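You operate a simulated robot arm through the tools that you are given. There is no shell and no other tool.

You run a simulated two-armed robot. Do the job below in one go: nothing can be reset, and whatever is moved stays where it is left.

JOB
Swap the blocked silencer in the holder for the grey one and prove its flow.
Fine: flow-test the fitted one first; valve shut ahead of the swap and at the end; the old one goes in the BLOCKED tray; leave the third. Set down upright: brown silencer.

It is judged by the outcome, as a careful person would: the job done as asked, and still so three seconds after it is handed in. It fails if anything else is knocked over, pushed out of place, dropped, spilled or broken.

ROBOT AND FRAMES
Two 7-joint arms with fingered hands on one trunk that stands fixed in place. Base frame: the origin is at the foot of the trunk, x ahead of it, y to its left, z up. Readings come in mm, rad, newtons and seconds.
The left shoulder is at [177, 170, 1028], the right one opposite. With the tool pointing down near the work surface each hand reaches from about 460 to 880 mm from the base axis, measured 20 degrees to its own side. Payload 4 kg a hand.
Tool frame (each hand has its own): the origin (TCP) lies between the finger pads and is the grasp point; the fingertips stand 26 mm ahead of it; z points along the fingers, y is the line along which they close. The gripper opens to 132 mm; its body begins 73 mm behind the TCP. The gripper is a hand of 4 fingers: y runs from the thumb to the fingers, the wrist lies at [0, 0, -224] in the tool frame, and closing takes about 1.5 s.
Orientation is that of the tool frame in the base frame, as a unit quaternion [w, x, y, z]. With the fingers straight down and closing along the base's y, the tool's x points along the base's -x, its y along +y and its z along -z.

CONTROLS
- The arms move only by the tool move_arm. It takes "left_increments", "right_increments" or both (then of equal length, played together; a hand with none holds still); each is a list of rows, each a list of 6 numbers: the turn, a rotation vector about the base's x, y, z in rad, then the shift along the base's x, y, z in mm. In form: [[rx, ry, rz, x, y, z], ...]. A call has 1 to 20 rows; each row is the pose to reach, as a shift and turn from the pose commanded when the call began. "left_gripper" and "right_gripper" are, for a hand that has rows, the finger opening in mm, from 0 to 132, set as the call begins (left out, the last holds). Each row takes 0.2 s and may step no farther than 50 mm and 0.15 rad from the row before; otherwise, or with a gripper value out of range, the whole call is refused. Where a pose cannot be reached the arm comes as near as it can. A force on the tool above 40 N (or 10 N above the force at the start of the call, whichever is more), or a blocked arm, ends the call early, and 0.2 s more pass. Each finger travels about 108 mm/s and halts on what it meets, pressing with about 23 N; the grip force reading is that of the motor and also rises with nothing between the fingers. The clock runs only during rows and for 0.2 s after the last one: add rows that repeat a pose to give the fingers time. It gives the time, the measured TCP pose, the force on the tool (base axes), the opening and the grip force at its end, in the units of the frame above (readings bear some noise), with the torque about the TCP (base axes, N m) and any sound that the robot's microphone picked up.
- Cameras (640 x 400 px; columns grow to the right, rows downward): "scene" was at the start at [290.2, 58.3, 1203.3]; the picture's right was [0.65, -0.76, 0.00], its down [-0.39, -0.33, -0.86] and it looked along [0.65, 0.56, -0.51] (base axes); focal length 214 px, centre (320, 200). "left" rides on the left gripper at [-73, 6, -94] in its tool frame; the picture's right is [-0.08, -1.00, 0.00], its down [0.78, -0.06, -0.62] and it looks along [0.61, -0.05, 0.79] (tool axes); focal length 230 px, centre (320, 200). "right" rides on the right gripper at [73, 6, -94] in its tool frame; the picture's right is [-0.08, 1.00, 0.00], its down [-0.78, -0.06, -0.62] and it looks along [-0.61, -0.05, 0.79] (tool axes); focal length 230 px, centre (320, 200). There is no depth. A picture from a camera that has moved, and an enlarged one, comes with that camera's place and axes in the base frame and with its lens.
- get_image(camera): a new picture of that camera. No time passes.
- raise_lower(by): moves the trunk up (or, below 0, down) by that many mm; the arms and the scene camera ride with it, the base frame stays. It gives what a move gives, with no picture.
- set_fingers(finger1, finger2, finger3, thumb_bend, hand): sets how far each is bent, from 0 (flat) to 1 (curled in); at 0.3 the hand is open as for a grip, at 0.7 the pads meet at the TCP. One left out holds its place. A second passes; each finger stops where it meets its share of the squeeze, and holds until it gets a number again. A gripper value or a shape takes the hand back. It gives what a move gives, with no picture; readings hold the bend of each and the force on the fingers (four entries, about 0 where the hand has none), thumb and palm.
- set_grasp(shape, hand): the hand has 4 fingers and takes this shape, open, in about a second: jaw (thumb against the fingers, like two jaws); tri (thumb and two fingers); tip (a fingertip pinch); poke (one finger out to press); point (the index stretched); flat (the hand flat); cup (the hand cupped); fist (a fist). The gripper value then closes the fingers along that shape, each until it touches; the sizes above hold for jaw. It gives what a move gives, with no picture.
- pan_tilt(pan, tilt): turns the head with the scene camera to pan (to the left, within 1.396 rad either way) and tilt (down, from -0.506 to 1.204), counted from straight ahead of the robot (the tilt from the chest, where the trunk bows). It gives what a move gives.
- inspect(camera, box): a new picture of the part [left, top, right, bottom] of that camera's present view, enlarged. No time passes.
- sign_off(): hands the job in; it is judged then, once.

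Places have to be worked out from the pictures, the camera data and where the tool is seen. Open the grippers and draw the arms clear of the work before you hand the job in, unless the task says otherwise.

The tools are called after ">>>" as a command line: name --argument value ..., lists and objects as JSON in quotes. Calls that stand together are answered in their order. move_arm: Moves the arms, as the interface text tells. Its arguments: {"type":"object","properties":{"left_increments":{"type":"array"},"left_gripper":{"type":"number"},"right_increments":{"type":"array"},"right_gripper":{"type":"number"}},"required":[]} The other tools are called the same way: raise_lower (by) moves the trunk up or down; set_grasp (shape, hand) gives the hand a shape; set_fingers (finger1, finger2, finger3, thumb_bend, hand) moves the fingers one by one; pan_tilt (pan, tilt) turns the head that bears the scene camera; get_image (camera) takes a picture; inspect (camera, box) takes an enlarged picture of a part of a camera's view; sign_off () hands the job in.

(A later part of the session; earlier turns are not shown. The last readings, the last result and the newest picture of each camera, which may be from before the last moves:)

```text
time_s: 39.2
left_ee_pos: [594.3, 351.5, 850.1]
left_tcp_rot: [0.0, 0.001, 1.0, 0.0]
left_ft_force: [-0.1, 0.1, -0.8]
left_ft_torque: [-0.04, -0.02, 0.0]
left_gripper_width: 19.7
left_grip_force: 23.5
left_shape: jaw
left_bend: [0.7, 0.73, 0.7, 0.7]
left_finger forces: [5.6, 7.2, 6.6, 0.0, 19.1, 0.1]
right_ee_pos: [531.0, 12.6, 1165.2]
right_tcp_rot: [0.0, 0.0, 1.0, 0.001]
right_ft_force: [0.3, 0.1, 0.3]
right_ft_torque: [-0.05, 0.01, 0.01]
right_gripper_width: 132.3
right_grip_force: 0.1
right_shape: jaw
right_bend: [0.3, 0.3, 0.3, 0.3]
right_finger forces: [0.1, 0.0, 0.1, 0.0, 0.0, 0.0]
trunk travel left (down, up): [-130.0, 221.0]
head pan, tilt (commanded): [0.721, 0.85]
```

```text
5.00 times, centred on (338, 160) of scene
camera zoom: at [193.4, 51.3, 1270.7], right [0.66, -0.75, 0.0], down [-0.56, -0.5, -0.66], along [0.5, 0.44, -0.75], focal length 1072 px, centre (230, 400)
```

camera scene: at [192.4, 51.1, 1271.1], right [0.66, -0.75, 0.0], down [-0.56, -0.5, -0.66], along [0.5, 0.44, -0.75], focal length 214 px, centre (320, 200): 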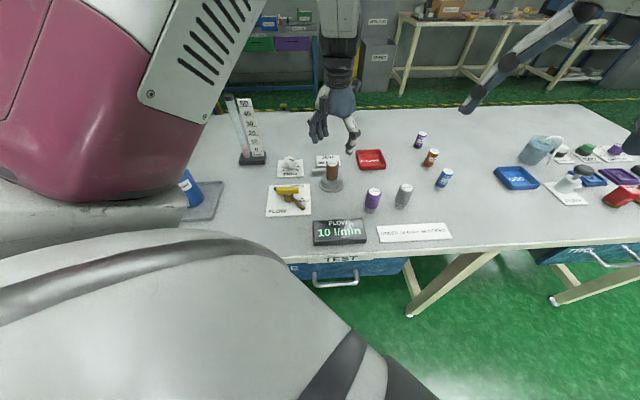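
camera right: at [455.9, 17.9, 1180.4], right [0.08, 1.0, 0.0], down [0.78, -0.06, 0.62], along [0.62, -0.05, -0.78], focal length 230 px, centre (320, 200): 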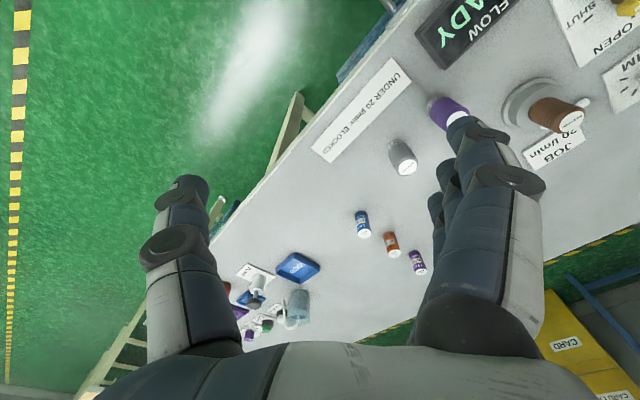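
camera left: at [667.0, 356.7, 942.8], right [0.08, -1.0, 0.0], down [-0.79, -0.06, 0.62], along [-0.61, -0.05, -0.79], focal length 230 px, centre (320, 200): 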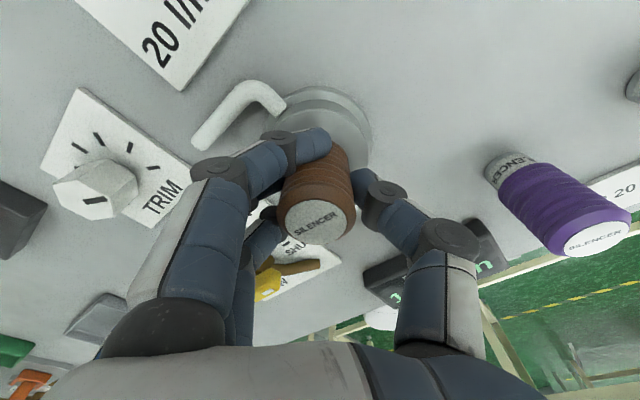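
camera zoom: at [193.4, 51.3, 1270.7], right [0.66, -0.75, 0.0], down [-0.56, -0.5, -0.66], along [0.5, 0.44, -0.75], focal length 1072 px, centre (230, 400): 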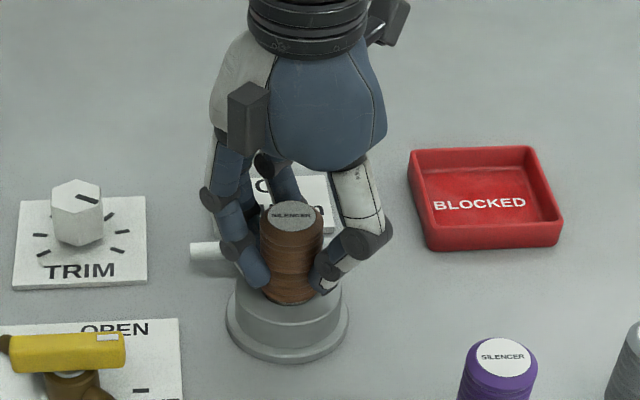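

I have a good wrapped grip: the fingers are at 5–7 N, the thumb at 19 N. This TCP, (594.3, 351.5, 850), is my reference for refitting. I'll lift straight up.

>>> move_arm --left_increments '[[0, 0, 0, 0, 0, 4], [0, 0, 0, 0, 0, 10], [0, 0, 0, 0, 0, 18], [0, 0, 0, 0, 0, 30], [0, 0, 0, 0, 0, 50], [0, 0, 0, 0, 0, 75], [0, 0, 0, 0, 0, 90]]'

>>> get_image --camera "left"

>>> inspect --camera "scene" --box '[280, 80, 408, 200]'

```text
time_s: 40.8
left_ee_pos: [594.8, 353.0, 940.4]
left_tcp_rot: [0.001, 0.001, 1.0, 0.001]
left_ft_force: [0.9, -0.7, -0.4]
left_ft_torque: [-0.01, 0.0, 0.03]
left_gripper_width: 19.9
left_grip_force: 22.8
left_shape: jaw
left_bend: [0.7, 0.73, 0.7, 0.7]
left_finger forces: [6.1, 7.5, 7.0, 0.1, 19.0, 0.1]
right_ee_pos: [530.0, 11.4, 1164.7]
right_tcp_rot: [0.0, 0.0, 1.0, 0.001]
right_ft_force: [-0.1, -0.7, -1.2]
right_ft_torque: [0.0, -0.01, 0.03]
right_gripper_width: 131.8
right_grip_force: 0.1
right_shape: jaw
right_bend: [0.3, 0.3, 0.3, 0.3]
right_finger forces: [0.0, 0.0, 0.0, 0.0, 0.0, 0.0]
trunk travel left (down, up): [-130.0, 221.0]
head pan, tilt (commanded): [0.721, 0.85]
```

```text
taken
camera left: at [666.1, 357.8, 1033.3], right [0.08, -1.0, 0.0], down [-0.79, -0.06, 0.62], along [-0.61, -0.05, -0.79], focal length 230 px, centre (320, 200)
```

left: 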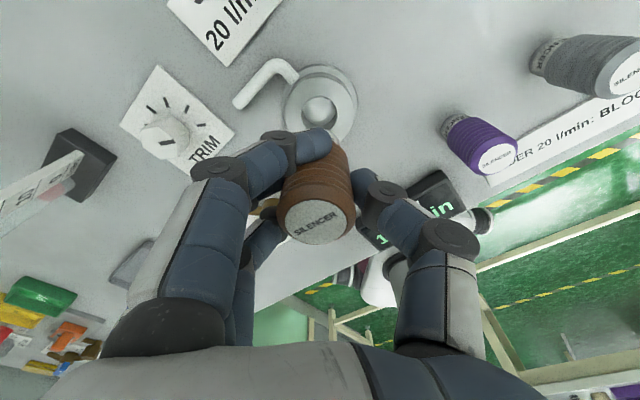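

```text
3.33 times, centred on (344, 140) of scene
camera zoom: at [193.3, 51.3, 1270.7], right [0.66, -0.75, 0.0], down [-0.56, -0.5, -0.66], along [0.5, 0.44, -0.75], focal length 715 px, centre (240, 400)
```

zoom: 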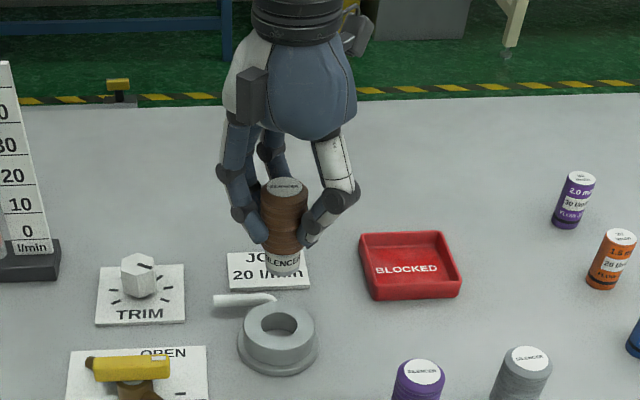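

The brown silencer is out, upright, and the empty bore is visible. I'll carry it at this height toward the tray centre, about (774, 324).

>>> move_arm --left_increments '[[0, 0, 0, 20, -3, 5], [0, 0, 0, 50, -8, 10], [0, 0, 0, 80, -12.5, 10], [0, 0, 0, 110, -17, 10], [0, 0, 0, 140, -22, 10], [0, 0, 0, 165, -26, 10], [0, 0, 0, 179.5, -28.5, 10], [0, 0, 0, 179.5, -28.5, 10]]'

>>> get_image --camera "left"

>>> get_image --camera "scene"

```text
time_s: 42.6
left_ee_pos: [773.3, 323.7, 948.8]
left_tcp_rot: [0.002, 0.001, 1.0, 0.001]
left_ft_force: [1.1, 0.4, -0.5]
left_ft_torque: [0.0, 0.03, 0.03]
left_gripper_width: 19.5
left_grip_force: 23.2
left_shape: jaw
left_bend: [0.7, 0.73, 0.7, 0.7]
left_finger forces: [7.1, 7.6, 7.5, 0.0, 18.7, 0.1]
left hand out of reach, approached as far as the arm can: row 7
right_ee_pos: [531.0, 12.4, 1163.6]
right_tcp_rot: [0.0, -0.001, 1.0, 0.0]
right_ft_force: [0.4, 0.1, -0.7]
right_ft_torque: [0.0, 0.03, -0.01]
right_gripper_width: 131.9
right_grip_force: 0.1
right_shape: jaw
right_bend: [0.3, 0.3, 0.3, 0.3]
right_finger forces: [0.0, 0.1, 0.1, 0.1, 0.0, 0.1]
trunk travel left (down, up): [-130.0, 221.0]
head pan, tilt (commanded): [0.721, 0.85]
```

```text
taken
camera left: at [845.0, 329.1, 1042.2], right [0.08, -1.0, 0.0], down [-0.79, -0.06, 0.62], along [-0.61, -0.04, -0.79], focal length 230 px, centre (320, 200)
```

left: 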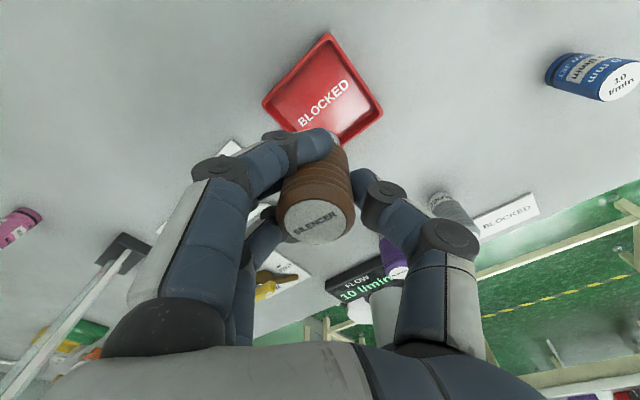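

```text
taken
camera scene: at [193.6, 51.6, 1270.6], right [0.66, -0.75, 0.0], down [-0.56, -0.5, -0.66], along [0.5, 0.44, -0.75], focal length 214 px, centre (320, 200)
```

scene: 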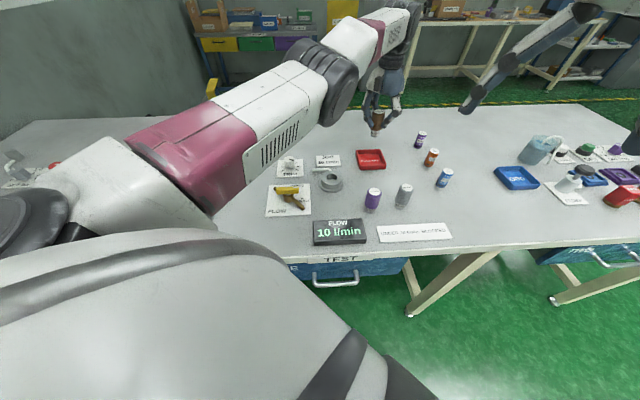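

The arm is almost at full stretch here, with the silencer still above the tray rim. I'll lower the trunk 50 mm, which brings the shoulder forward and the hand to z ≈ 899 with the silencer's bottom at about 840, above the 803 rim.

>>> raise_lower --by -50

>>> get_image --camera "left"

>>> get_image --camera "scene"

```text
time_s: 43.5
left_ee_pos: [772.0, 322.8, 903.8]
left_tcp_rot: [0.003, 0.002, 1.0, 0.001]
left_ft_force: [-0.2, 0.2, -0.7]
left_ft_torque: [0.0, 0.0, -0.01]
left_gripper_width: 19.0
left_grip_force: 22.6
left_shape: jaw
left_bend: [0.7, 0.73, 0.7, 0.7]
left_finger forces: [7.1, 7.7, 7.4, 0.0, 18.7, 0.0]
right_ee_pos: [528.2, 11.1, 1117.8]
right_tcp_rot: [0.003, 0.0, 1.0, 0.0]
right_ft_force: [-1.0, -0.1, 0.7]
right_ft_torque: [0.0, -0.05, 0.01]
right_gripper_width: 131.9
right_grip_force: 0.0
right_shape: jaw
right_bend: [0.3, 0.3, 0.3, 0.3]
right_finger forces: [0.0, 0.1, 0.0, 0.1, 0.0, 0.1]
trunk travel left (down, up): [-80.0, 271.0]
head pan, tilt (commanded): [0.721, 0.85]
```

```text
taken
camera left: at [845.0, 328.9, 997.0], right [0.08, -1.0, 0.0], down [-0.79, -0.06, 0.61], along [-0.61, -0.04, -0.79], focal length 230 px, centre (320, 200)
```

left: 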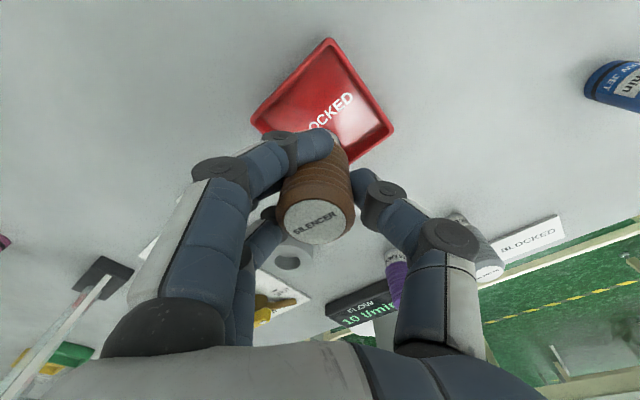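

```text
taken
camera scene: at [245.2, 51.3, 1213.9], right [0.66, -0.75, 0.0], down [-0.56, -0.5, -0.66], along [0.5, 0.44, -0.75], focal length 214 px, centre (320, 200)
```

scene: 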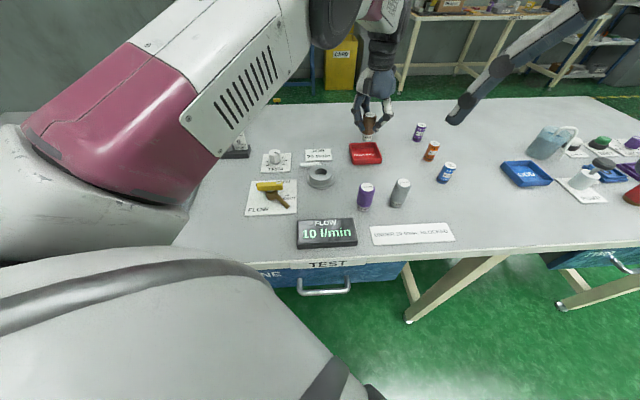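

The tray centre comes out at about (775, 322). I'll shift 3 mm and go down to z ≈ 852, about 8 mm above the expected contact.

>>> move_arm --left_increments '[[0, 0, 0, 1.5, -0.5, -12], [0, 0, 0, 3, -1, -28], [0, 0, 0, 3, -1, -42], [0, 0, 0, 3, -1, -48], [0, 0, 0, 3, -1, -48]]'

>>> get_image --camera "left"

>>> inspect --camera "scene" --box '[320, 80, 416, 180]'

```text
time_s: 44.7
left_ee_pos: [775.9, 323.7, 851.4]
left_tcp_rot: [0.0, 0.0, 1.0, 0.001]
left_ft_force: [1.6, 0.7, -1.2]
left_ft_torque: [-0.02, -0.02, -0.01]
left_gripper_width: 19.5
left_grip_force: 23.0
left_shape: jaw
left_bend: [0.7, 0.73, 0.7, 0.7]
left_finger forces: [7.2, 7.7, 7.6, 0.0, 18.6, 0.0]
right_ee_pos: [530.7, 12.4, 1115.8]
right_tcp_rot: [0.001, 0.002, 1.0, 0.0]
right_ft_force: [-1.1, -0.6, 0.8]
right_ft_torque: [-0.01, 0.01, -0.03]
right_gripper_width: 132.0
right_grip_force: 0.0
right_shape: jaw
right_bend: [0.3, 0.3, 0.3, 0.3]
right_finger forces: [0.1, 0.0, 0.0, 0.0, 0.1, 0.1]
trunk travel left (down, up): [-80.0, 271.0]
head pan, tilt (commanded): [0.721, 0.85]
```

```text
taken
camera left: at [849.2, 328.0, 944.2], right [0.08, -1.0, 0.0], down [-0.79, -0.06, 0.62], along [-0.61, -0.05, -0.79], focal length 230 px, centre (320, 200)
```

left: 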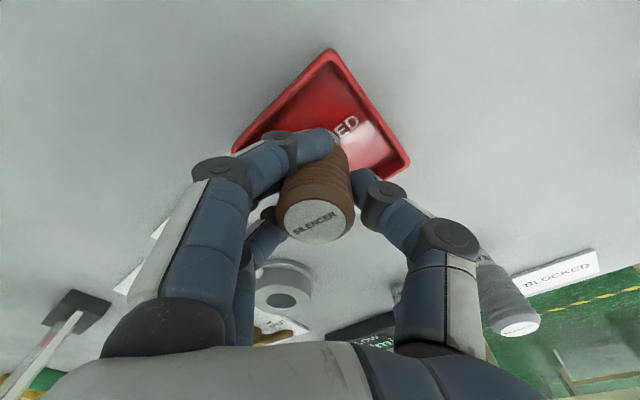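

```text
4.00 times, centred on (368, 130) of scene
camera zoom: at [247.6, 51.3, 1212.9], right [0.66, -0.75, 0.0], down [-0.56, -0.5, -0.66], along [0.5, 0.44, -0.75], focal length 858 px, centre (128, 480)
```

zoom: 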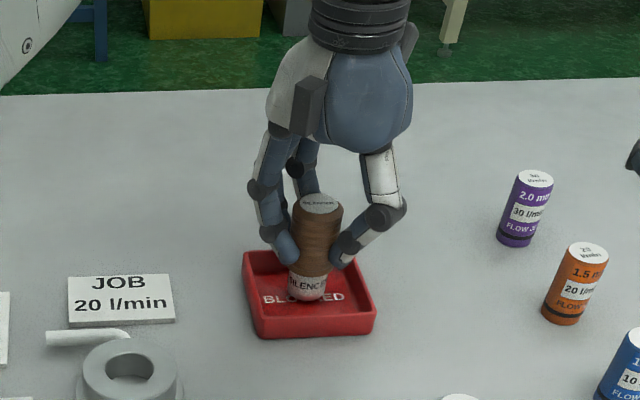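

The silencer's base is inside the tray walls, close to the centre. I'll lower it in small steps, feeling for the floor.

>>> move_arm --left_increments '[[0, 0, 0, 0, 0, -1.5], [0, 0, 0, 0, 0, -3], [0, 0, 0, 0, 0, -4.5], [0, 0, 0, 0, 0, -6], [0, 0, 0, 0, 0, -6]]'

>>> inspect --camera "scene" --box '[340, 110, 404, 170]'

```text
time_s: 45.9
left_ee_pos: [778.4, 322.6, 845.8]
left_tcp_rot: [0.001, 0.001, 1.0, 0.0]
left_ft_force: [0.4, 0.3, -0.9]
left_ft_torque: [-0.03, 0.01, -0.04]
left_gripper_width: 19.4
left_grip_force: 22.9
left_shape: jaw
left_bend: [0.7, 0.73, 0.7, 0.7]
left_finger forces: [7.2, 7.7, 7.5, 0.1, 18.5, 0.0]
right_ee_pos: [531.1, 12.2, 1115.2]
right_tcp_rot: [0.0, 0.001, 1.0, 0.0]
right_ft_force: [0.6, -0.7, -0.8]
right_ft_torque: [0.03, 0.01, -0.01]
right_gripper_width: 131.9
right_grip_force: 0.0
right_shape: jaw
right_bend: [0.3, 0.3, 0.3, 0.3]
right_finger forces: [0.0, 0.1, 0.0, 0.0, 0.1, 0.0]
trunk travel left (down, up): [-80.0, 271.0]
head pan, tilt (commanded): [0.721, 0.85]
```

```text
6.67 times, centred on (372, 140) of scene
camera zoom: at [247.6, 51.3, 1212.9], right [0.66, -0.75, 0.0], down [-0.56, -0.5, -0.66], along [0.5, 0.44, -0.75], focal length 1430 px, centre (-27, 600)
```

zoom: 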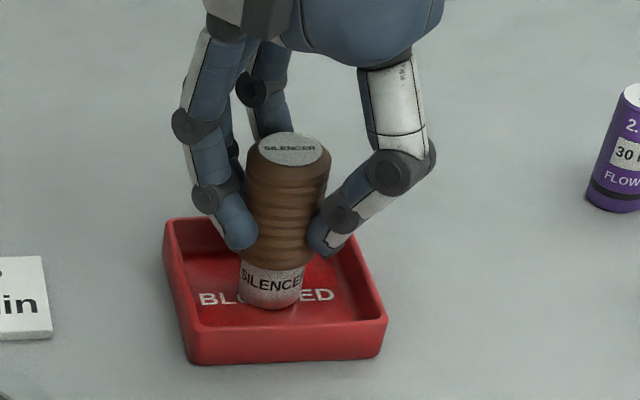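

There's no contact force yet, so I'll continue in 1 mm steps.

>>> move_arm --left_increments '[[0, 0, 0, 0, 0, -1], [0, 0, 0, 0, 0, -2], [0, 0, 0, 0, 0, -3], [0, 0, 0, 0, 0, -3]]'

>>> inspect --camera "scene" --box '[340, 110, 404, 170]'

```text
time_s: 46.9
left_ee_pos: [776.7, 322.3, 843.9]
left_tcp_rot: [0.003, 0.0, 1.0, 0.0]
left_ft_force: [2.4, 0.3, 9.2]
left_ft_torque: [0.05, -0.02, 0.0]
left_gripper_width: 19.4
left_grip_force: 23.0
left_shape: jaw
left_bend: [0.7, 0.73, 0.7, 0.7]
left_finger forces: [9.2, 8.2, 7.8, 0.0, 21.0, 0.1]
right_ee_pos: [530.3, 11.3, 1117.0]
right_tcp_rot: [0.001, 0.001, 1.0, 0.0]
right_ft_force: [0.2, -0.2, -0.7]
right_ft_torque: [-0.03, -0.02, 0.0]
right_gripper_width: 131.8
right_grip_force: 0.0
right_shape: jaw
right_bend: [0.3, 0.3, 0.3, 0.3]
right_finger forces: [0.1, 0.0, 0.0, 0.1, 0.1, 0.0]
trunk travel left (down, up): [-80.0, 271.0]
head pan, tilt (commanded): [0.721, 0.85]
```

```text
6.67 times, centred on (372, 140) of scene
camera zoom: at [246.6, 50.9, 1213.3], right [0.66, -0.75, 0.0], down [-0.56, -0.5, -0.66], along [0.5, 0.44, -0.75], focal length 1430 px, centre (-27, 600)
```

zoom: 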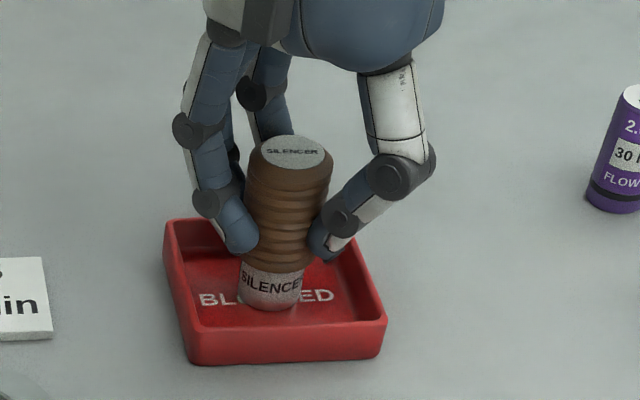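

It's resting on the tray floor with 9 N of contact. I'll ease the preload by 1 mm and open the fingers.

>>> move_arm --left_increments '[[0, 0, 0, 0, 0, 1], [0, 0, 0, 0, 0, 1], [0, 0, 0, 0, 0, 1], [0, 0, 0, 0, 0, 1], [0, 0, 0, 0, 0, 1]]' --left_gripper 70

>>> inspect --camera "scene" --box '[340, 110, 404, 170]'

>>> get_image --camera "left"

```text
time_s: 48.1
left_ee_pos: [776.0, 323.3, 843.5]
left_tcp_rot: [0.0, 0.001, 1.0, 0.0]
left_ft_force: [0.2, -0.2, -0.4]
left_ft_torque: [0.01, 0.0, 0.02]
left_gripper_width: 69.0
left_grip_force: 0.0
left_shape: jaw
left_bend: [0.72, 0.72, 0.72, 0.7]
left_finger forces: [0.0, 0.1, 0.0, 0.0, 0.0, 0.0]
right_ee_pos: [529.8, 12.4, 1115.5]
right_tcp_rot: [0.0, 0.0, 1.0, -0.001]
right_ft_force: [0.6, -0.4, -0.7]
right_ft_torque: [0.0, -0.04, 0.01]
right_gripper_width: 131.9
right_grip_force: 0.1
right_shape: jaw
right_bend: [0.3, 0.3, 0.3, 0.3]
right_finger forces: [0.0, 0.0, 0.0, 0.0, 0.0, 0.0]
trunk travel left (down, up): [-80.0, 271.0]
head pan, tilt (commanded): [0.721, 0.85]
```

```text
6.67 times, centred on (372, 140) of scene
camera zoom: at [247.5, 51.3, 1212.9], right [0.66, -0.75, 0.0], down [-0.56, -0.5, -0.66], along [0.5, 0.44, -0.75], focal length 1430 px, centre (-27, 600)
```

zoom: 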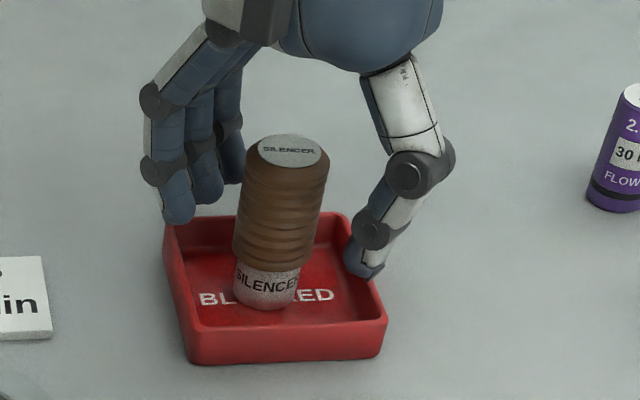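

```text
taken
camera left: at [849.8, 328.0, 936.6], right [0.08, -1.0, 0.0], down [-0.79, -0.06, 0.62], along [-0.61, -0.04, -0.79], focal length 230 px, centre (320, 200)
```

left: 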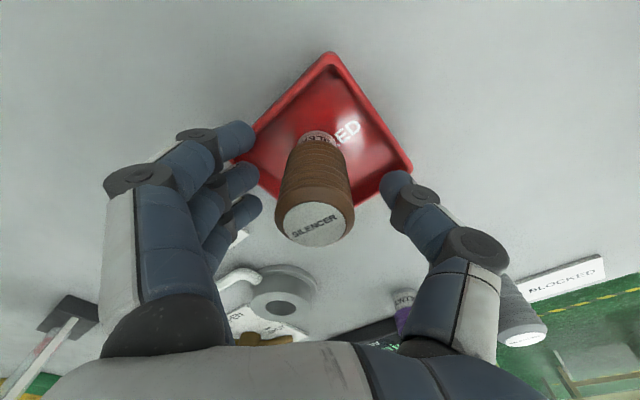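

The brown silencer is standing upright in the BLOCKED tray. I'll raise the left hand clear and move the right arm to the right, so the arms don't meet over the grey silencer.

>>> move_arm --left_increments '[[0, 0, 0, 0, 0, 20], [0, 0, 0, 0, 0, 50], [0, 0, 0, 0, 0, 80], [0, 0, 0, 0, 0, 105], [0, 0, 0, 0, 0, 105]]' --right_increments '[[0, 0, 0, 0, -30, 0], [0, 0, 0, 0, -70, 0], [0, 0, 0, 0, -110, 0], [0, 0, 0, 0, -150, 0], [0, 0, 0, 0, -190, 0]]'

>>> get_image --camera "scene"

>>> get_image --camera "left"

```text
time_s: 49.3
left_ee_pos: [777.1, 321.4, 948.4]
left_tcp_rot: [0.0, 0.001, 1.0, 0.0]
left_ft_force: [0.3, -0.9, -0.2]
left_ft_torque: [-0.02, 0.02, -0.01]
left_gripper_width: 69.3
left_grip_force: 0.0
left_shape: jaw
left_bend: [0.72, 0.72, 0.72, 0.7]
left_finger forces: [0.0, 0.0, 0.1, 0.1, 0.1, 0.0]
right_ee_pos: [530.8, -178.9, 1114.2]
right_tcp_rot: [0.0, 0.0, 1.0, 0.0]
right_ft_force: [-0.6, -0.3, -0.9]
right_ft_torque: [0.02, 0.02, -0.01]
right_gripper_width: 131.6
right_grip_force: 0.0
right_shape: jaw
right_bend: [0.3, 0.3, 0.3, 0.3]
right_finger forces: [0.0, 0.0, 0.0, 0.0, 0.1, 0.0]
trunk travel left (down, up): [-80.0, 271.0]
head pan, tilt (commanded): [0.721, 0.85]
```

```text
taken
camera scene: at [247.9, 50.9, 1212.8], right [0.66, -0.75, 0.0], down [-0.56, -0.5, -0.66], along [0.5, 0.44, -0.75], focal length 214 px, centre (320, 200)
```

scene: 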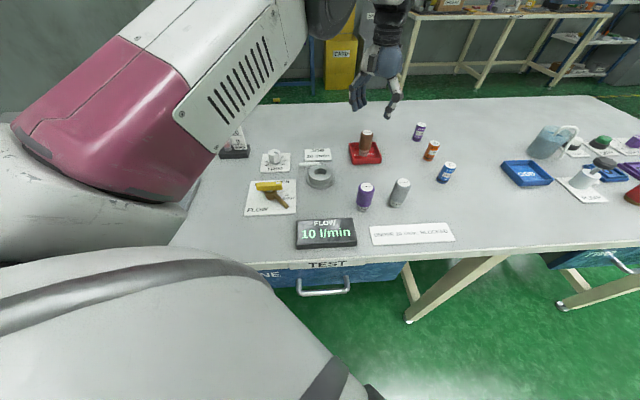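

```text
taken
camera left: at [849.6, 326.4, 1041.8], right [0.08, -1.0, 0.0], down [-0.79, -0.06, 0.62], along [-0.61, -0.04, -0.79], focal length 230 px, centre (320, 200)
```

left: 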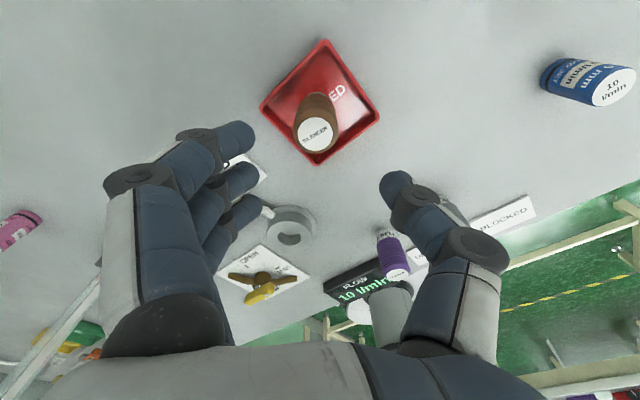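

The brown silencer stands well in the tray, and the right arm is out of the way. I'll carry the empty hand over the grey silencer at about (656, 143.5), yawed −0.35 rad so the fingers keep away from the purple one.

>>> move_arm --left_increments '[[0, 0, -0.05, -15, -22, 10], [0, 0, -0.11, -38, -56, 20], [0, 0, -0.17, -60, -90, 30], [0, 0, -0.23, -82, -124, 30], [0, 0, -0.29, -103, -154, 30], [0, 0, -0.35, -120.5, -178.5, 30], [0, 0, -0.35, -120.5, -178.5, 30]]'

>>> get_image --camera "left"

>>> get_image --camera "scene"

```text
time_s: 50.8
left_ee_pos: [662.8, 186.1, 983.3]
left_tcp_rot: [0.005, 0.12, 0.99, -0.074]
left_ft_force: [0.0, -0.4, 0.1]
left_ft_torque: [0.01, 0.0, -0.01]
left_gripper_width: 69.6
left_grip_force: 0.1
left_shape: jaw
left_bend: [0.72, 0.72, 0.72, 0.7]
left_finger forces: [0.0, 0.0, 0.0, 0.0, 0.0, 0.0]
right_ee_pos: [530.6, -179.6, 1117.8]
right_tcp_rot: [0.001, 0.0, 1.0, 0.0]
right_ft_force: [-0.8, 0.0, 0.2]
right_ft_torque: [-0.01, -0.02, 0.01]
right_gripper_width: 131.7
right_grip_force: 0.1
right_shape: jaw
right_bend: [0.3, 0.3, 0.3, 0.3]
right_finger forces: [0.0, 0.1, 0.1, 0.0, 0.0, 0.0]
trunk travel left (down, up): [-80.0, 271.0]
head pan, tilt (commanded): [0.721, 0.85]
stopped in row 7 (left hand): the arm was blocked; the commanded pose is now the measured one
```

```text
taken
camera left: at [735.5, 186.9, 1076.9], right [-0.16, -0.98, 0.15], down [-0.77, 0.22, 0.6], along [-0.62, -0.02, -0.79], focal length 230 px, centre (320, 200)
```

left: 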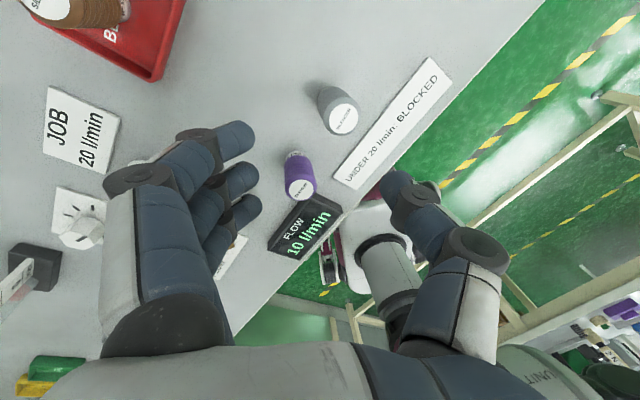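

```text
taken
camera scene: at [246.6, 51.2, 1216.6], right [0.66, -0.75, 0.0], down [-0.55, -0.48, -0.68], along [0.51, 0.45, -0.73], focal length 214 px, centre (320, 200)
```

scene: 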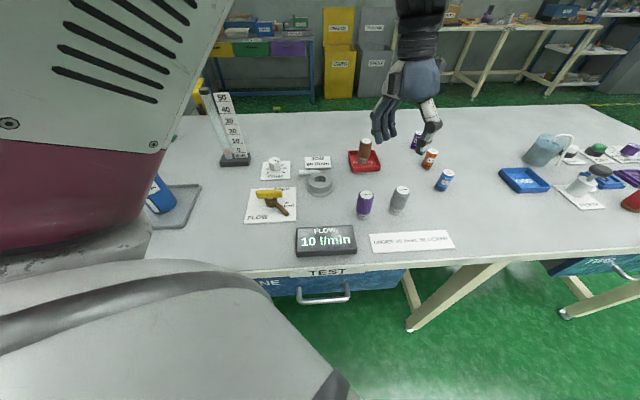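

The left arm is blocked by its own body here, so it needs the trunk higher. I'll raise the trunk 90 mm and then straighten the hand.

>>> raise_lower --by 90

>>> move_arm --left_increments '[[0, 0, 0, 0, 0, 0], [0, 0, 0, 0, 0, 0]]'

```text
time_s: 52.1
left_ee_pos: [665.7, 184.2, 1069.9]
left_tcp_rot: [0.002, 0.122, 0.99, -0.072]
left_ft_force: [0.1, 0.4, 0.1]
left_ft_torque: [-0.02, 0.01, -0.02]
left_gripper_width: 69.6
left_grip_force: 0.1
left_shape: jaw
left_bend: [0.72, 0.72, 0.72, 0.7]
left_finger forces: [0.1, 0.0, 0.1, 0.0, 0.0, 0.1]
right_ee_pos: [533.0, -177.4, 1204.3]
right_tcp_rot: [0.0, 0.0, 1.0, 0.0]
right_ft_force: [-0.3, 0.5, -1.0]
right_ft_torque: [0.01, 0.03, 0.0]
right_gripper_width: 131.8
right_grip_force: 0.1
right_shape: jaw
right_bend: [0.3, 0.3, 0.3, 0.3]
right_finger forces: [0.0, 0.0, 0.0, 0.1, 0.0, 0.0]
trunk travel left (down, up): [-170.0, 181.0]
head pan, tilt (commanded): [0.721, 0.85]
```

```text
time_s: 52.7
left_ee_pos: [664.0, 185.1, 1072.4]
left_tcp_rot: [0.004, 0.123, 0.99, -0.074]
left_ft_force: [-0.6, 0.0, 0.1]
left_ft_torque: [0.0, -0.01, -0.01]
left_gripper_width: 69.4
left_grip_force: 0.1
left_shape: jaw
left_bend: [0.72, 0.72, 0.72, 0.7]
left_finger forces: [0.0, 0.1, 0.0, 0.1, 0.0, 0.0]
right_ee_pos: [531.2, -178.9, 1205.2]
right_tcp_rot: [0.001, 0.001, 1.0, 0.0]
right_ft_force: [0.4, -0.5, -0.4]
right_ft_torque: [0.0, -0.01, 0.03]
right_gripper_width: 132.0
right_grip_force: 0.1
right_shape: jaw
right_bend: [0.3, 0.3, 0.3, 0.3]
right_finger forces: [0.0, 0.0, 0.0, 0.1, 0.0, 0.0]
trunk travel left (down, up): [-170.0, 181.0]
head pan, tilt (commanded): [0.721, 0.85]
```

The trunk is at +120 and the hand is still tilted. I'll correct the orientation to upright at yaw −0.35 and move over the grey silencer at z ≈ 1000.

>>> move_arm --left_increments '[[0.049, -0.006, -0.034, -2, -10, -15], [0.098, -0.012, -0.069, -5, -25, -35], [0.147, -0.018, -0.103, -8, -41.6, -55], [0.147, -0.018, -0.103, -8, -41.6, -72], [0.147, -0.018, -0.103, -8, -41.6, -72]]'

>>> get_image --camera "left"

>>> get_image --camera "scene"

```text
time_s: 53.9
left_ee_pos: [655.5, 143.7, 998.7]
left_tcp_rot: [0.0, 0.174, 0.985, 0.001]
left_ft_force: [0.3, -0.1, 0.4]
left_ft_torque: [0.03, 0.01, -0.01]
left_gripper_width: 69.4
left_grip_force: 0.1
left_shape: jaw
left_bend: [0.72, 0.72, 0.72, 0.7]
left_finger forces: [0.1, 0.0, 0.1, 0.1, 0.1, 0.0]
right_ee_pos: [530.9, -177.8, 1205.3]
right_tcp_rot: [0.0, 0.001, 1.0, 0.0]
right_ft_force: [0.0, -0.3, 0.0]
right_ft_torque: [-0.01, 0.0, -0.01]
right_gripper_width: 131.8
right_grip_force: 0.0
right_shape: jaw
right_bend: [0.3, 0.3, 0.3, 0.3]
right_finger forces: [0.0, 0.0, 0.0, 0.0, 0.0, 0.0]
trunk travel left (down, up): [-170.0, 181.0]
head pan, tilt (commanded): [0.721, 0.85]
```

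```text
taken
camera left: at [726.6, 123.4, 1091.7], right [-0.27, -0.96, 0.0], down [-0.76, 0.21, 0.62], along [-0.59, 0.17, -0.79], focal length 230 px, centre (320, 200)
```

left: 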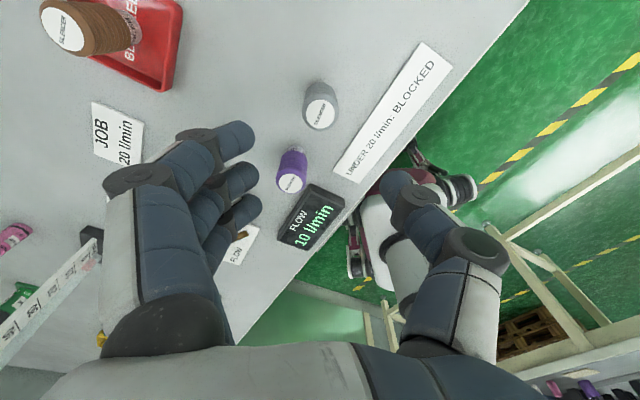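

```text
taken
camera scene: at [155.7, 51.1, 1313.8], right [0.66, -0.75, 0.0], down [-0.56, -0.5, -0.66], along [0.5, 0.44, -0.75], focal length 214 px, centre (320, 200)
```

scene: 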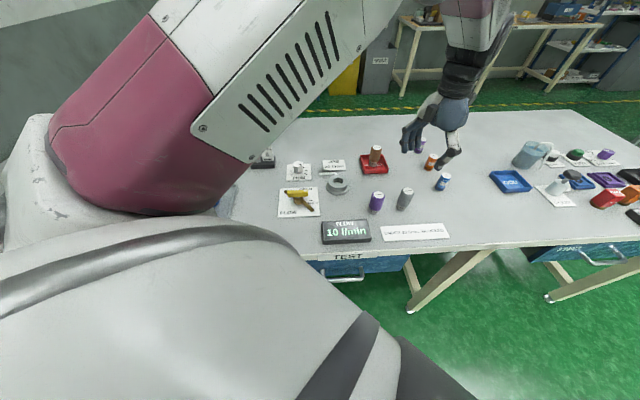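

The hand is now upright over the grey silencer. I'll zoom in to confirm its position before going down.

>>> inspect --camera "left" --box '[260, 60, 372, 200]'

>>> inspect --camera "scene" --box '[320, 140, 448, 220]'

```text
2.86 times, centred on (316, 130) of left
camera zoom: at [726.6, 123.4, 1091.7], right [-0.27, -0.96, 0.0], down [-0.76, 0.21, 0.62], along [-0.59, 0.17, -0.79], focal length 657 px, centre (331, 400)
```

zoom: 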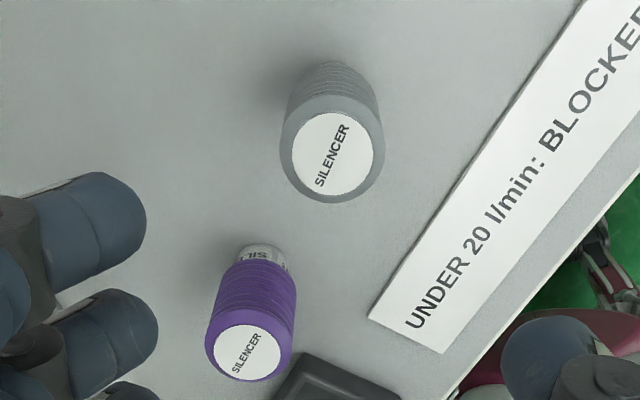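

```text
5.00 times, centred on (384, 180) of scene
camera zoom: at [155.7, 51.1, 1313.8], right [0.66, -0.75, 0.0], down [-0.56, -0.5, -0.66], along [0.5, 0.44, -0.75], focal length 1072 px, centre (0, 300)
```

zoom: 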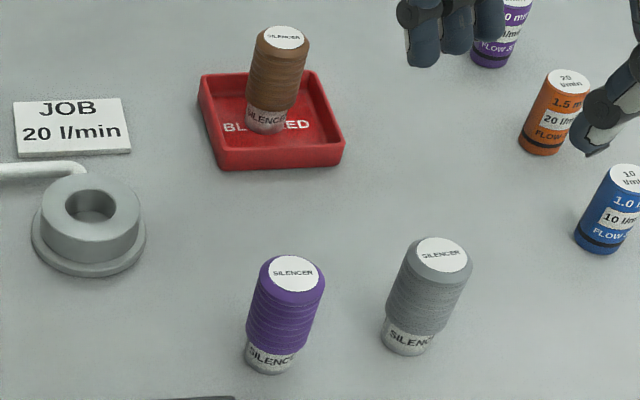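

Both cameras agree: grey is at (655.8, 143.5), right under the TCP. I'll go down to TCP z ≈ 841, the same grip height relative to the silencer's top as I used on brown.

>>> move_arm --left_increments '[[0, 0, 0, 0, 0, -40], [0, 0, 0, 0, 0, -80], [0, 0, 0, 0, 0, -110], [0, 0, 0, 0, 0, -135], [0, 0, 0, 0, 0, -150], [0, 0, 0, 0, 0, -157.5], [0, 0, 0, 0, 0, -157.5]]'

>>> get_image --camera "left"

>>> inspect --camera "scene" --box '[340, 130, 468, 220]'

```text
time_s: 55.5
left_ee_pos: [655.7, 144.6, 842.9]
left_tcp_rot: [0.0, 0.174, 0.985, 0.0]
left_ft_force: [0.1, 0.2, 0.4]
left_ft_torque: [0.01, 0.01, 0.01]
left_gripper_width: 69.3
left_grip_force: 0.1
left_shape: jaw
left_bend: [0.72, 0.72, 0.72, 0.7]
left_finger forces: [0.1, 0.0, 0.0, 0.0, 0.0, 0.1]
right_ee_pos: [531.2, -178.3, 1204.9]
right_tcp_rot: [-0.001, 0.0, 1.0, 0.0]
right_ft_force: [-0.1, -0.4, -0.6]
right_ft_torque: [0.0, -0.02, 0.02]
right_gripper_width: 132.0
right_grip_force: 0.2
right_shape: jaw
right_bend: [0.3, 0.3, 0.3, 0.3]
right_finger forces: [0.0, 0.1, 0.0, 0.0, 0.1, 0.1]
trunk travel left (down, up): [-170.0, 181.0]
head pan, tilt (commanded): [0.721, 0.85]
```

```text
taken
camera left: at [726.3, 123.4, 935.8], right [-0.27, -0.96, 0.0], down [-0.76, 0.21, 0.62], along [-0.59, 0.17, -0.79], focal length 230 px, centre (320, 200)
```

left: 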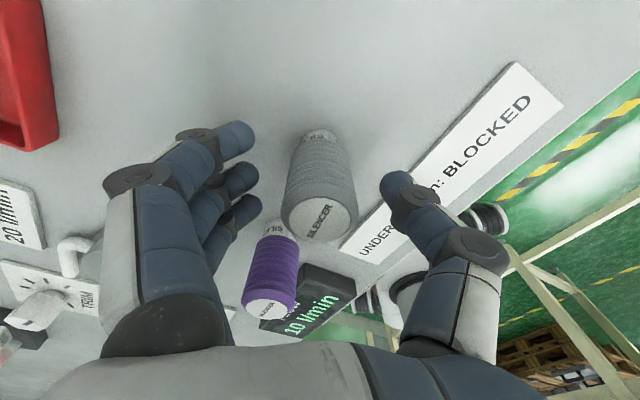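

```text
4.44 times, centred on (404, 175) of scene
camera zoom: at [155.9, 51.3, 1313.8], right [0.66, -0.75, 0.0], down [-0.56, -0.5, -0.66], along [0.5, 0.44, -0.75], focal length 953 px, centre (-53, 311)
```

zoom: 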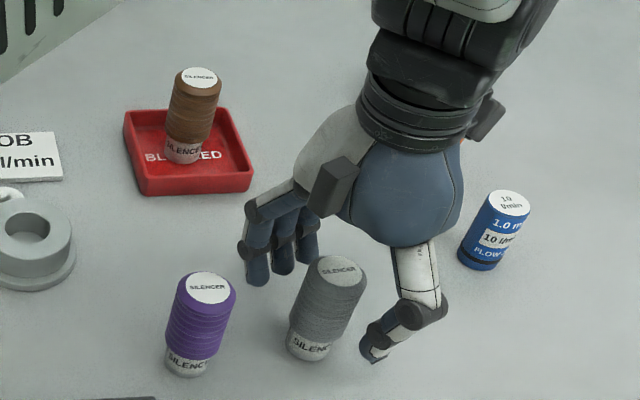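

Grey is centred in the hand and purple is clear of the fingers. I'll close the grip.

>>> move_arm --left_increments '[[0, 0, 0, 0, -0.7, -1], [0, 0, 0, 0, -0.7, -1], [0, 0, 0, 0, -0.7, -1], [0, 0, 0, 0, -0.7, -1], [0, 0, 0, 0, -0.7, -1], [0, 0, 0, 0, -0.7, -1], [0, 0, 0, 0, -0.7, -1]]' --left_gripper 20

>>> get_image --camera "left"

>>> inspect --camera "scene" --box '[340, 130, 468, 220]'

```text
time_s: 57.1
left_ee_pos: [654.9, 143.0, 841.7]
left_tcp_rot: [-0.001, 0.173, 0.985, 0.001]
left_ft_force: [0.0, -0.6, 0.5]
left_ft_torque: [0.0, 0.06, 0.01]
left_gripper_width: 18.4
left_grip_force: 22.9
left_shape: jaw
left_bend: [0.7, 0.73, 0.71, 0.7]
left_finger forces: [2.7, 9.3, 8.4, 0.1, 19.9, 0.0]
right_ee_pos: [531.5, -178.1, 1205.5]
right_tcp_rot: [0.0, 0.0, 1.0, 0.0]
right_ft_force: [-0.1, 0.5, -0.8]
right_ft_torque: [0.0, 0.0, 0.0]
right_gripper_width: 131.9
right_grip_force: 0.1
right_shape: jaw
right_bend: [0.3, 0.3, 0.3, 0.3]
right_finger forces: [0.1, 0.0, 0.0, 0.0, 0.0, 0.0]
trunk travel left (down, up): [-170.0, 181.0]
head pan, tilt (commanded): [0.721, 0.85]
```

```text
taken
camera left: at [726.3, 122.6, 934.6], right [-0.27, -0.96, 0.0], down [-0.76, 0.21, 0.62], along [-0.59, 0.17, -0.79], focal length 230 px, centre (320, 200)
```

left: 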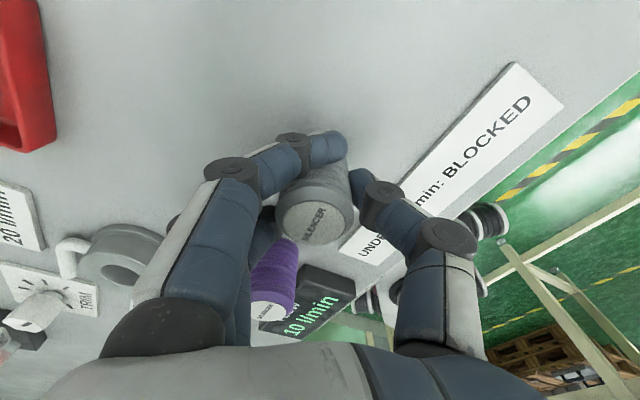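

```text
4.44 times, centred on (404, 175) of scene
camera zoom: at [155.9, 51.3, 1313.7], right [0.66, -0.75, 0.0], down [-0.56, -0.5, -0.66], along [0.5, 0.44, -0.75], focal length 953 px, centre (-53, 311)
```

zoom: 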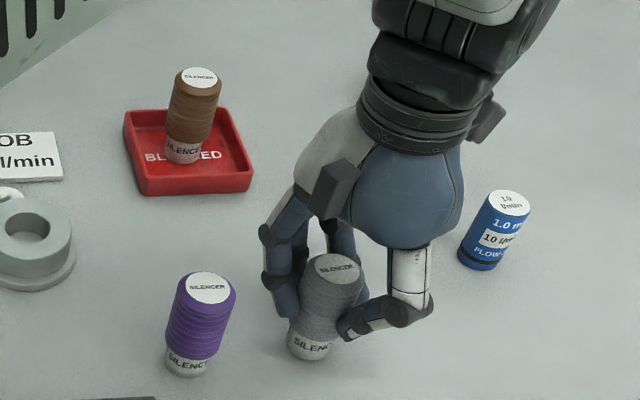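

The grip is firm. I'll lift straight up to z ≈ 950.

>>> move_arm --left_increments '[[0, 0, 0, 0, 0, 5], [0, 0, 0, 0, 0, 15], [0, 0, 0, 0, 0, 35], [0, 0, 0, 0, 0, 60], [0, 0, 0, 0, 0, 90], [0, 0, 0, 0, 0, 110], [0, 0, 0, 0, 0, 110]]'

>>> get_image --camera "left"

>>> inspect --camera "scene" --box '[340, 90, 468, 220]'

```text
time_s: 58.7
left_ee_pos: [656.7, 141.6, 953.2]
left_tcp_rot: [0.0, 0.173, 0.985, 0.001]
left_ft_force: [-0.5, 0.1, -1.2]
left_ft_torque: [-0.04, 0.0, 0.03]
left_gripper_width: 18.3
left_grip_force: 23.0
left_shape: jaw
left_bend: [0.7, 0.73, 0.71, 0.7]
left_finger forces: [2.8, 9.3, 8.2, 0.0, 19.5, 0.1]
right_ee_pos: [532.1, -178.4, 1205.3]
right_tcp_rot: [-0.001, 0.001, 1.0, -0.001]
right_ft_force: [0.1, -0.4, -0.1]
right_ft_torque: [0.0, -0.03, -0.03]
right_gripper_width: 132.1
right_grip_force: 0.0
right_shape: jaw
right_bend: [0.3, 0.3, 0.3, 0.3]
right_finger forces: [0.0, 0.1, 0.1, 0.0, 0.0, 0.0]
trunk travel left (down, up): [-170.0, 181.0]
head pan, tilt (commanded): [0.721, 0.85]
```

```text
taken
camera left: at [727.1, 121.4, 1045.9], right [-0.27, -0.96, 0.0], down [-0.76, 0.21, 0.62], along [-0.59, 0.17, -0.79], focal length 230 px, centre (320, 200)
```

left: 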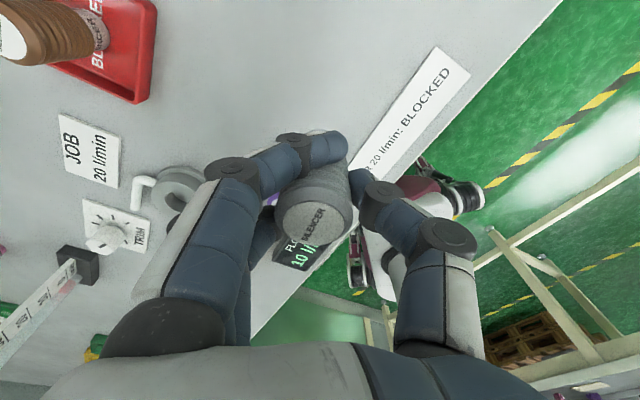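

```text
3.08 times, centred on (404, 155) of scene
camera zoom: at [156.3, 51.3, 1313.6], right [0.66, -0.75, 0.0], down [-0.56, -0.5, -0.66], along [0.5, 0.44, -0.75], focal length 660 px, centre (62, 338)
```

zoom: 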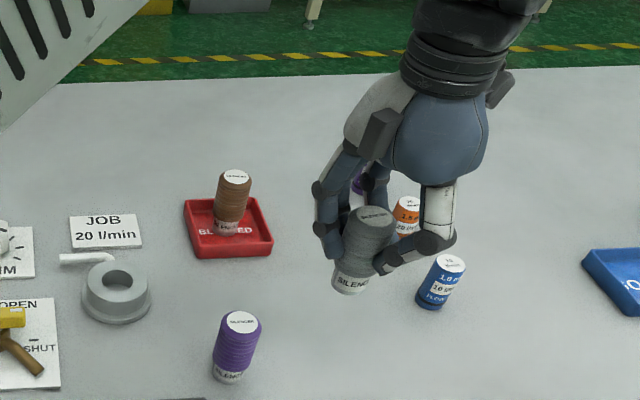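

Grey is lifted and upright, and purple is untouched. I'll check how the silencer sits in the hand, for centring and tilt.

>>> inspect --camera "left" --box '[250, 110, 400, 260]'

>>> inspect --camera "scene" --box '[396, 140, 444, 190]'

```text
2.67 times, centred on (325, 185) of left
camera zoom: at [727.1, 121.4, 1045.9], right [-0.27, -0.96, 0.0], down [-0.76, 0.21, 0.62], along [-0.59, 0.17, -0.79], focal length 614 px, centre (307, 240)
```

zoom: 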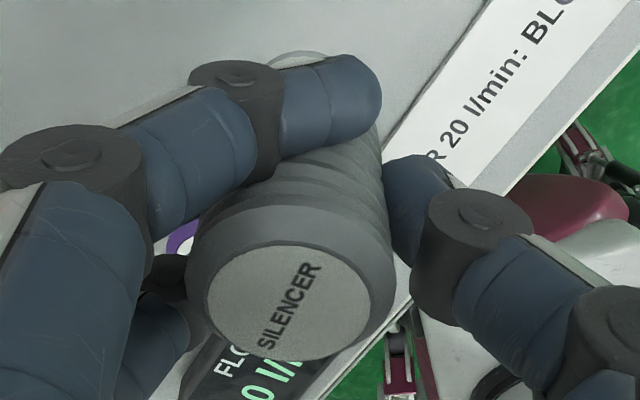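

```text
8.00 times, centred on (420, 165) of scene
camera zoom: at [156.3, 51.3, 1313.6], right [0.66, -0.75, 0.0], down [-0.56, -0.5, -0.66], along [0.5, 0.44, -0.75], focal length 1716 px, centre (-480, 480)
```

zoom: 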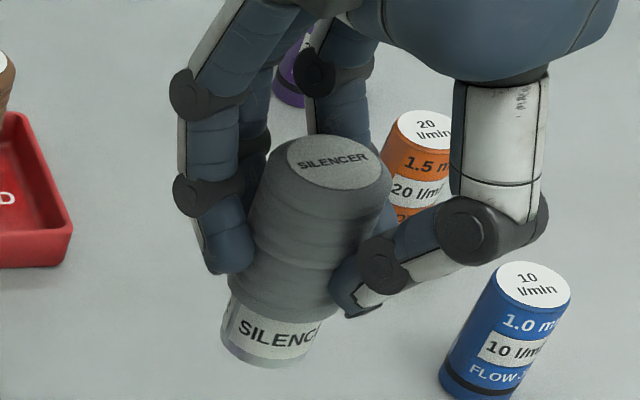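

The grey silencer looks slightly tilted in the grip. I'll measure the tilt more carefully and compare the bore size with the stub.

>>> inspect --camera "scene" --box '[320, 165, 360, 200]'

>>> inspect --camera "scene" --box '[404, 150, 436, 180]'

>>> inspect --camera "scene" --box '[360, 140, 400, 220]'

```text
11.43 times, centred on (340, 182) of scene
camera zoom: at [156.3, 51.3, 1313.6], right [0.66, -0.75, 0.0], down [-0.56, -0.5, -0.66], along [0.5, 0.44, -0.75], focal length 2451 px, centre (91, 400)
```

zoom: 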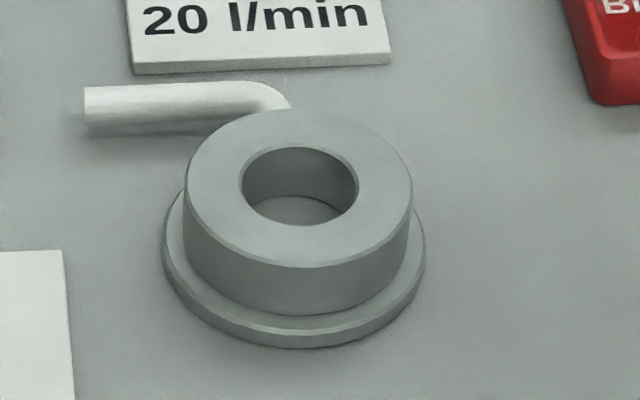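

```text
13.33 times, centred on (420, 165) of scene
camera zoom: at [156.3, 51.3, 1313.6], right [0.66, -0.75, 0.0], down [-0.56, -0.5, -0.66], along [0.5, 0.44, -0.75], focal length 2860 px, centre (-1013, 667)
```

zoom: 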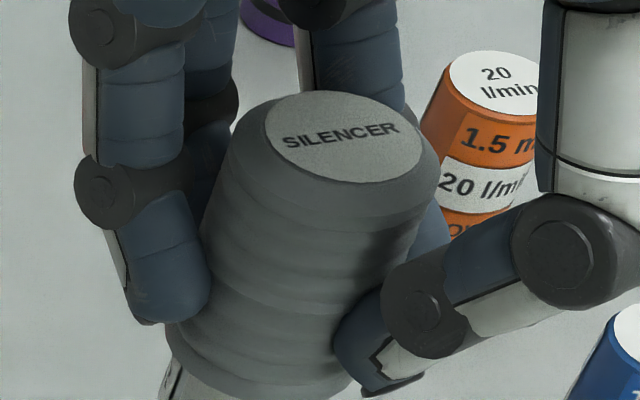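

```text
5.00 times, centred on (380, 180) of scene
camera zoom: at [156.3, 51.3, 1313.6], right [0.66, -0.75, 0.0], down [-0.56, -0.5, -0.66], along [0.5, 0.44, -0.75], focal length 1072 px, centre (20, 300)
```

zoom: 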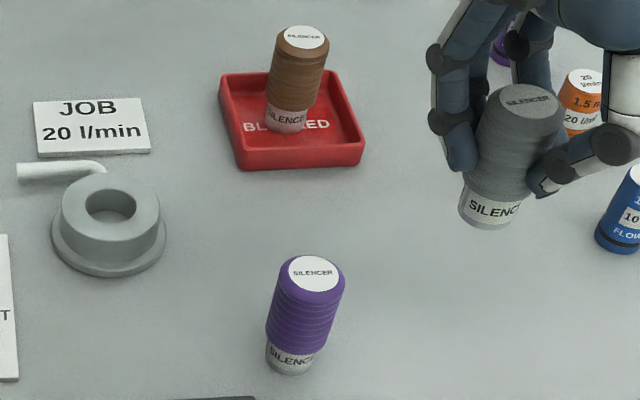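

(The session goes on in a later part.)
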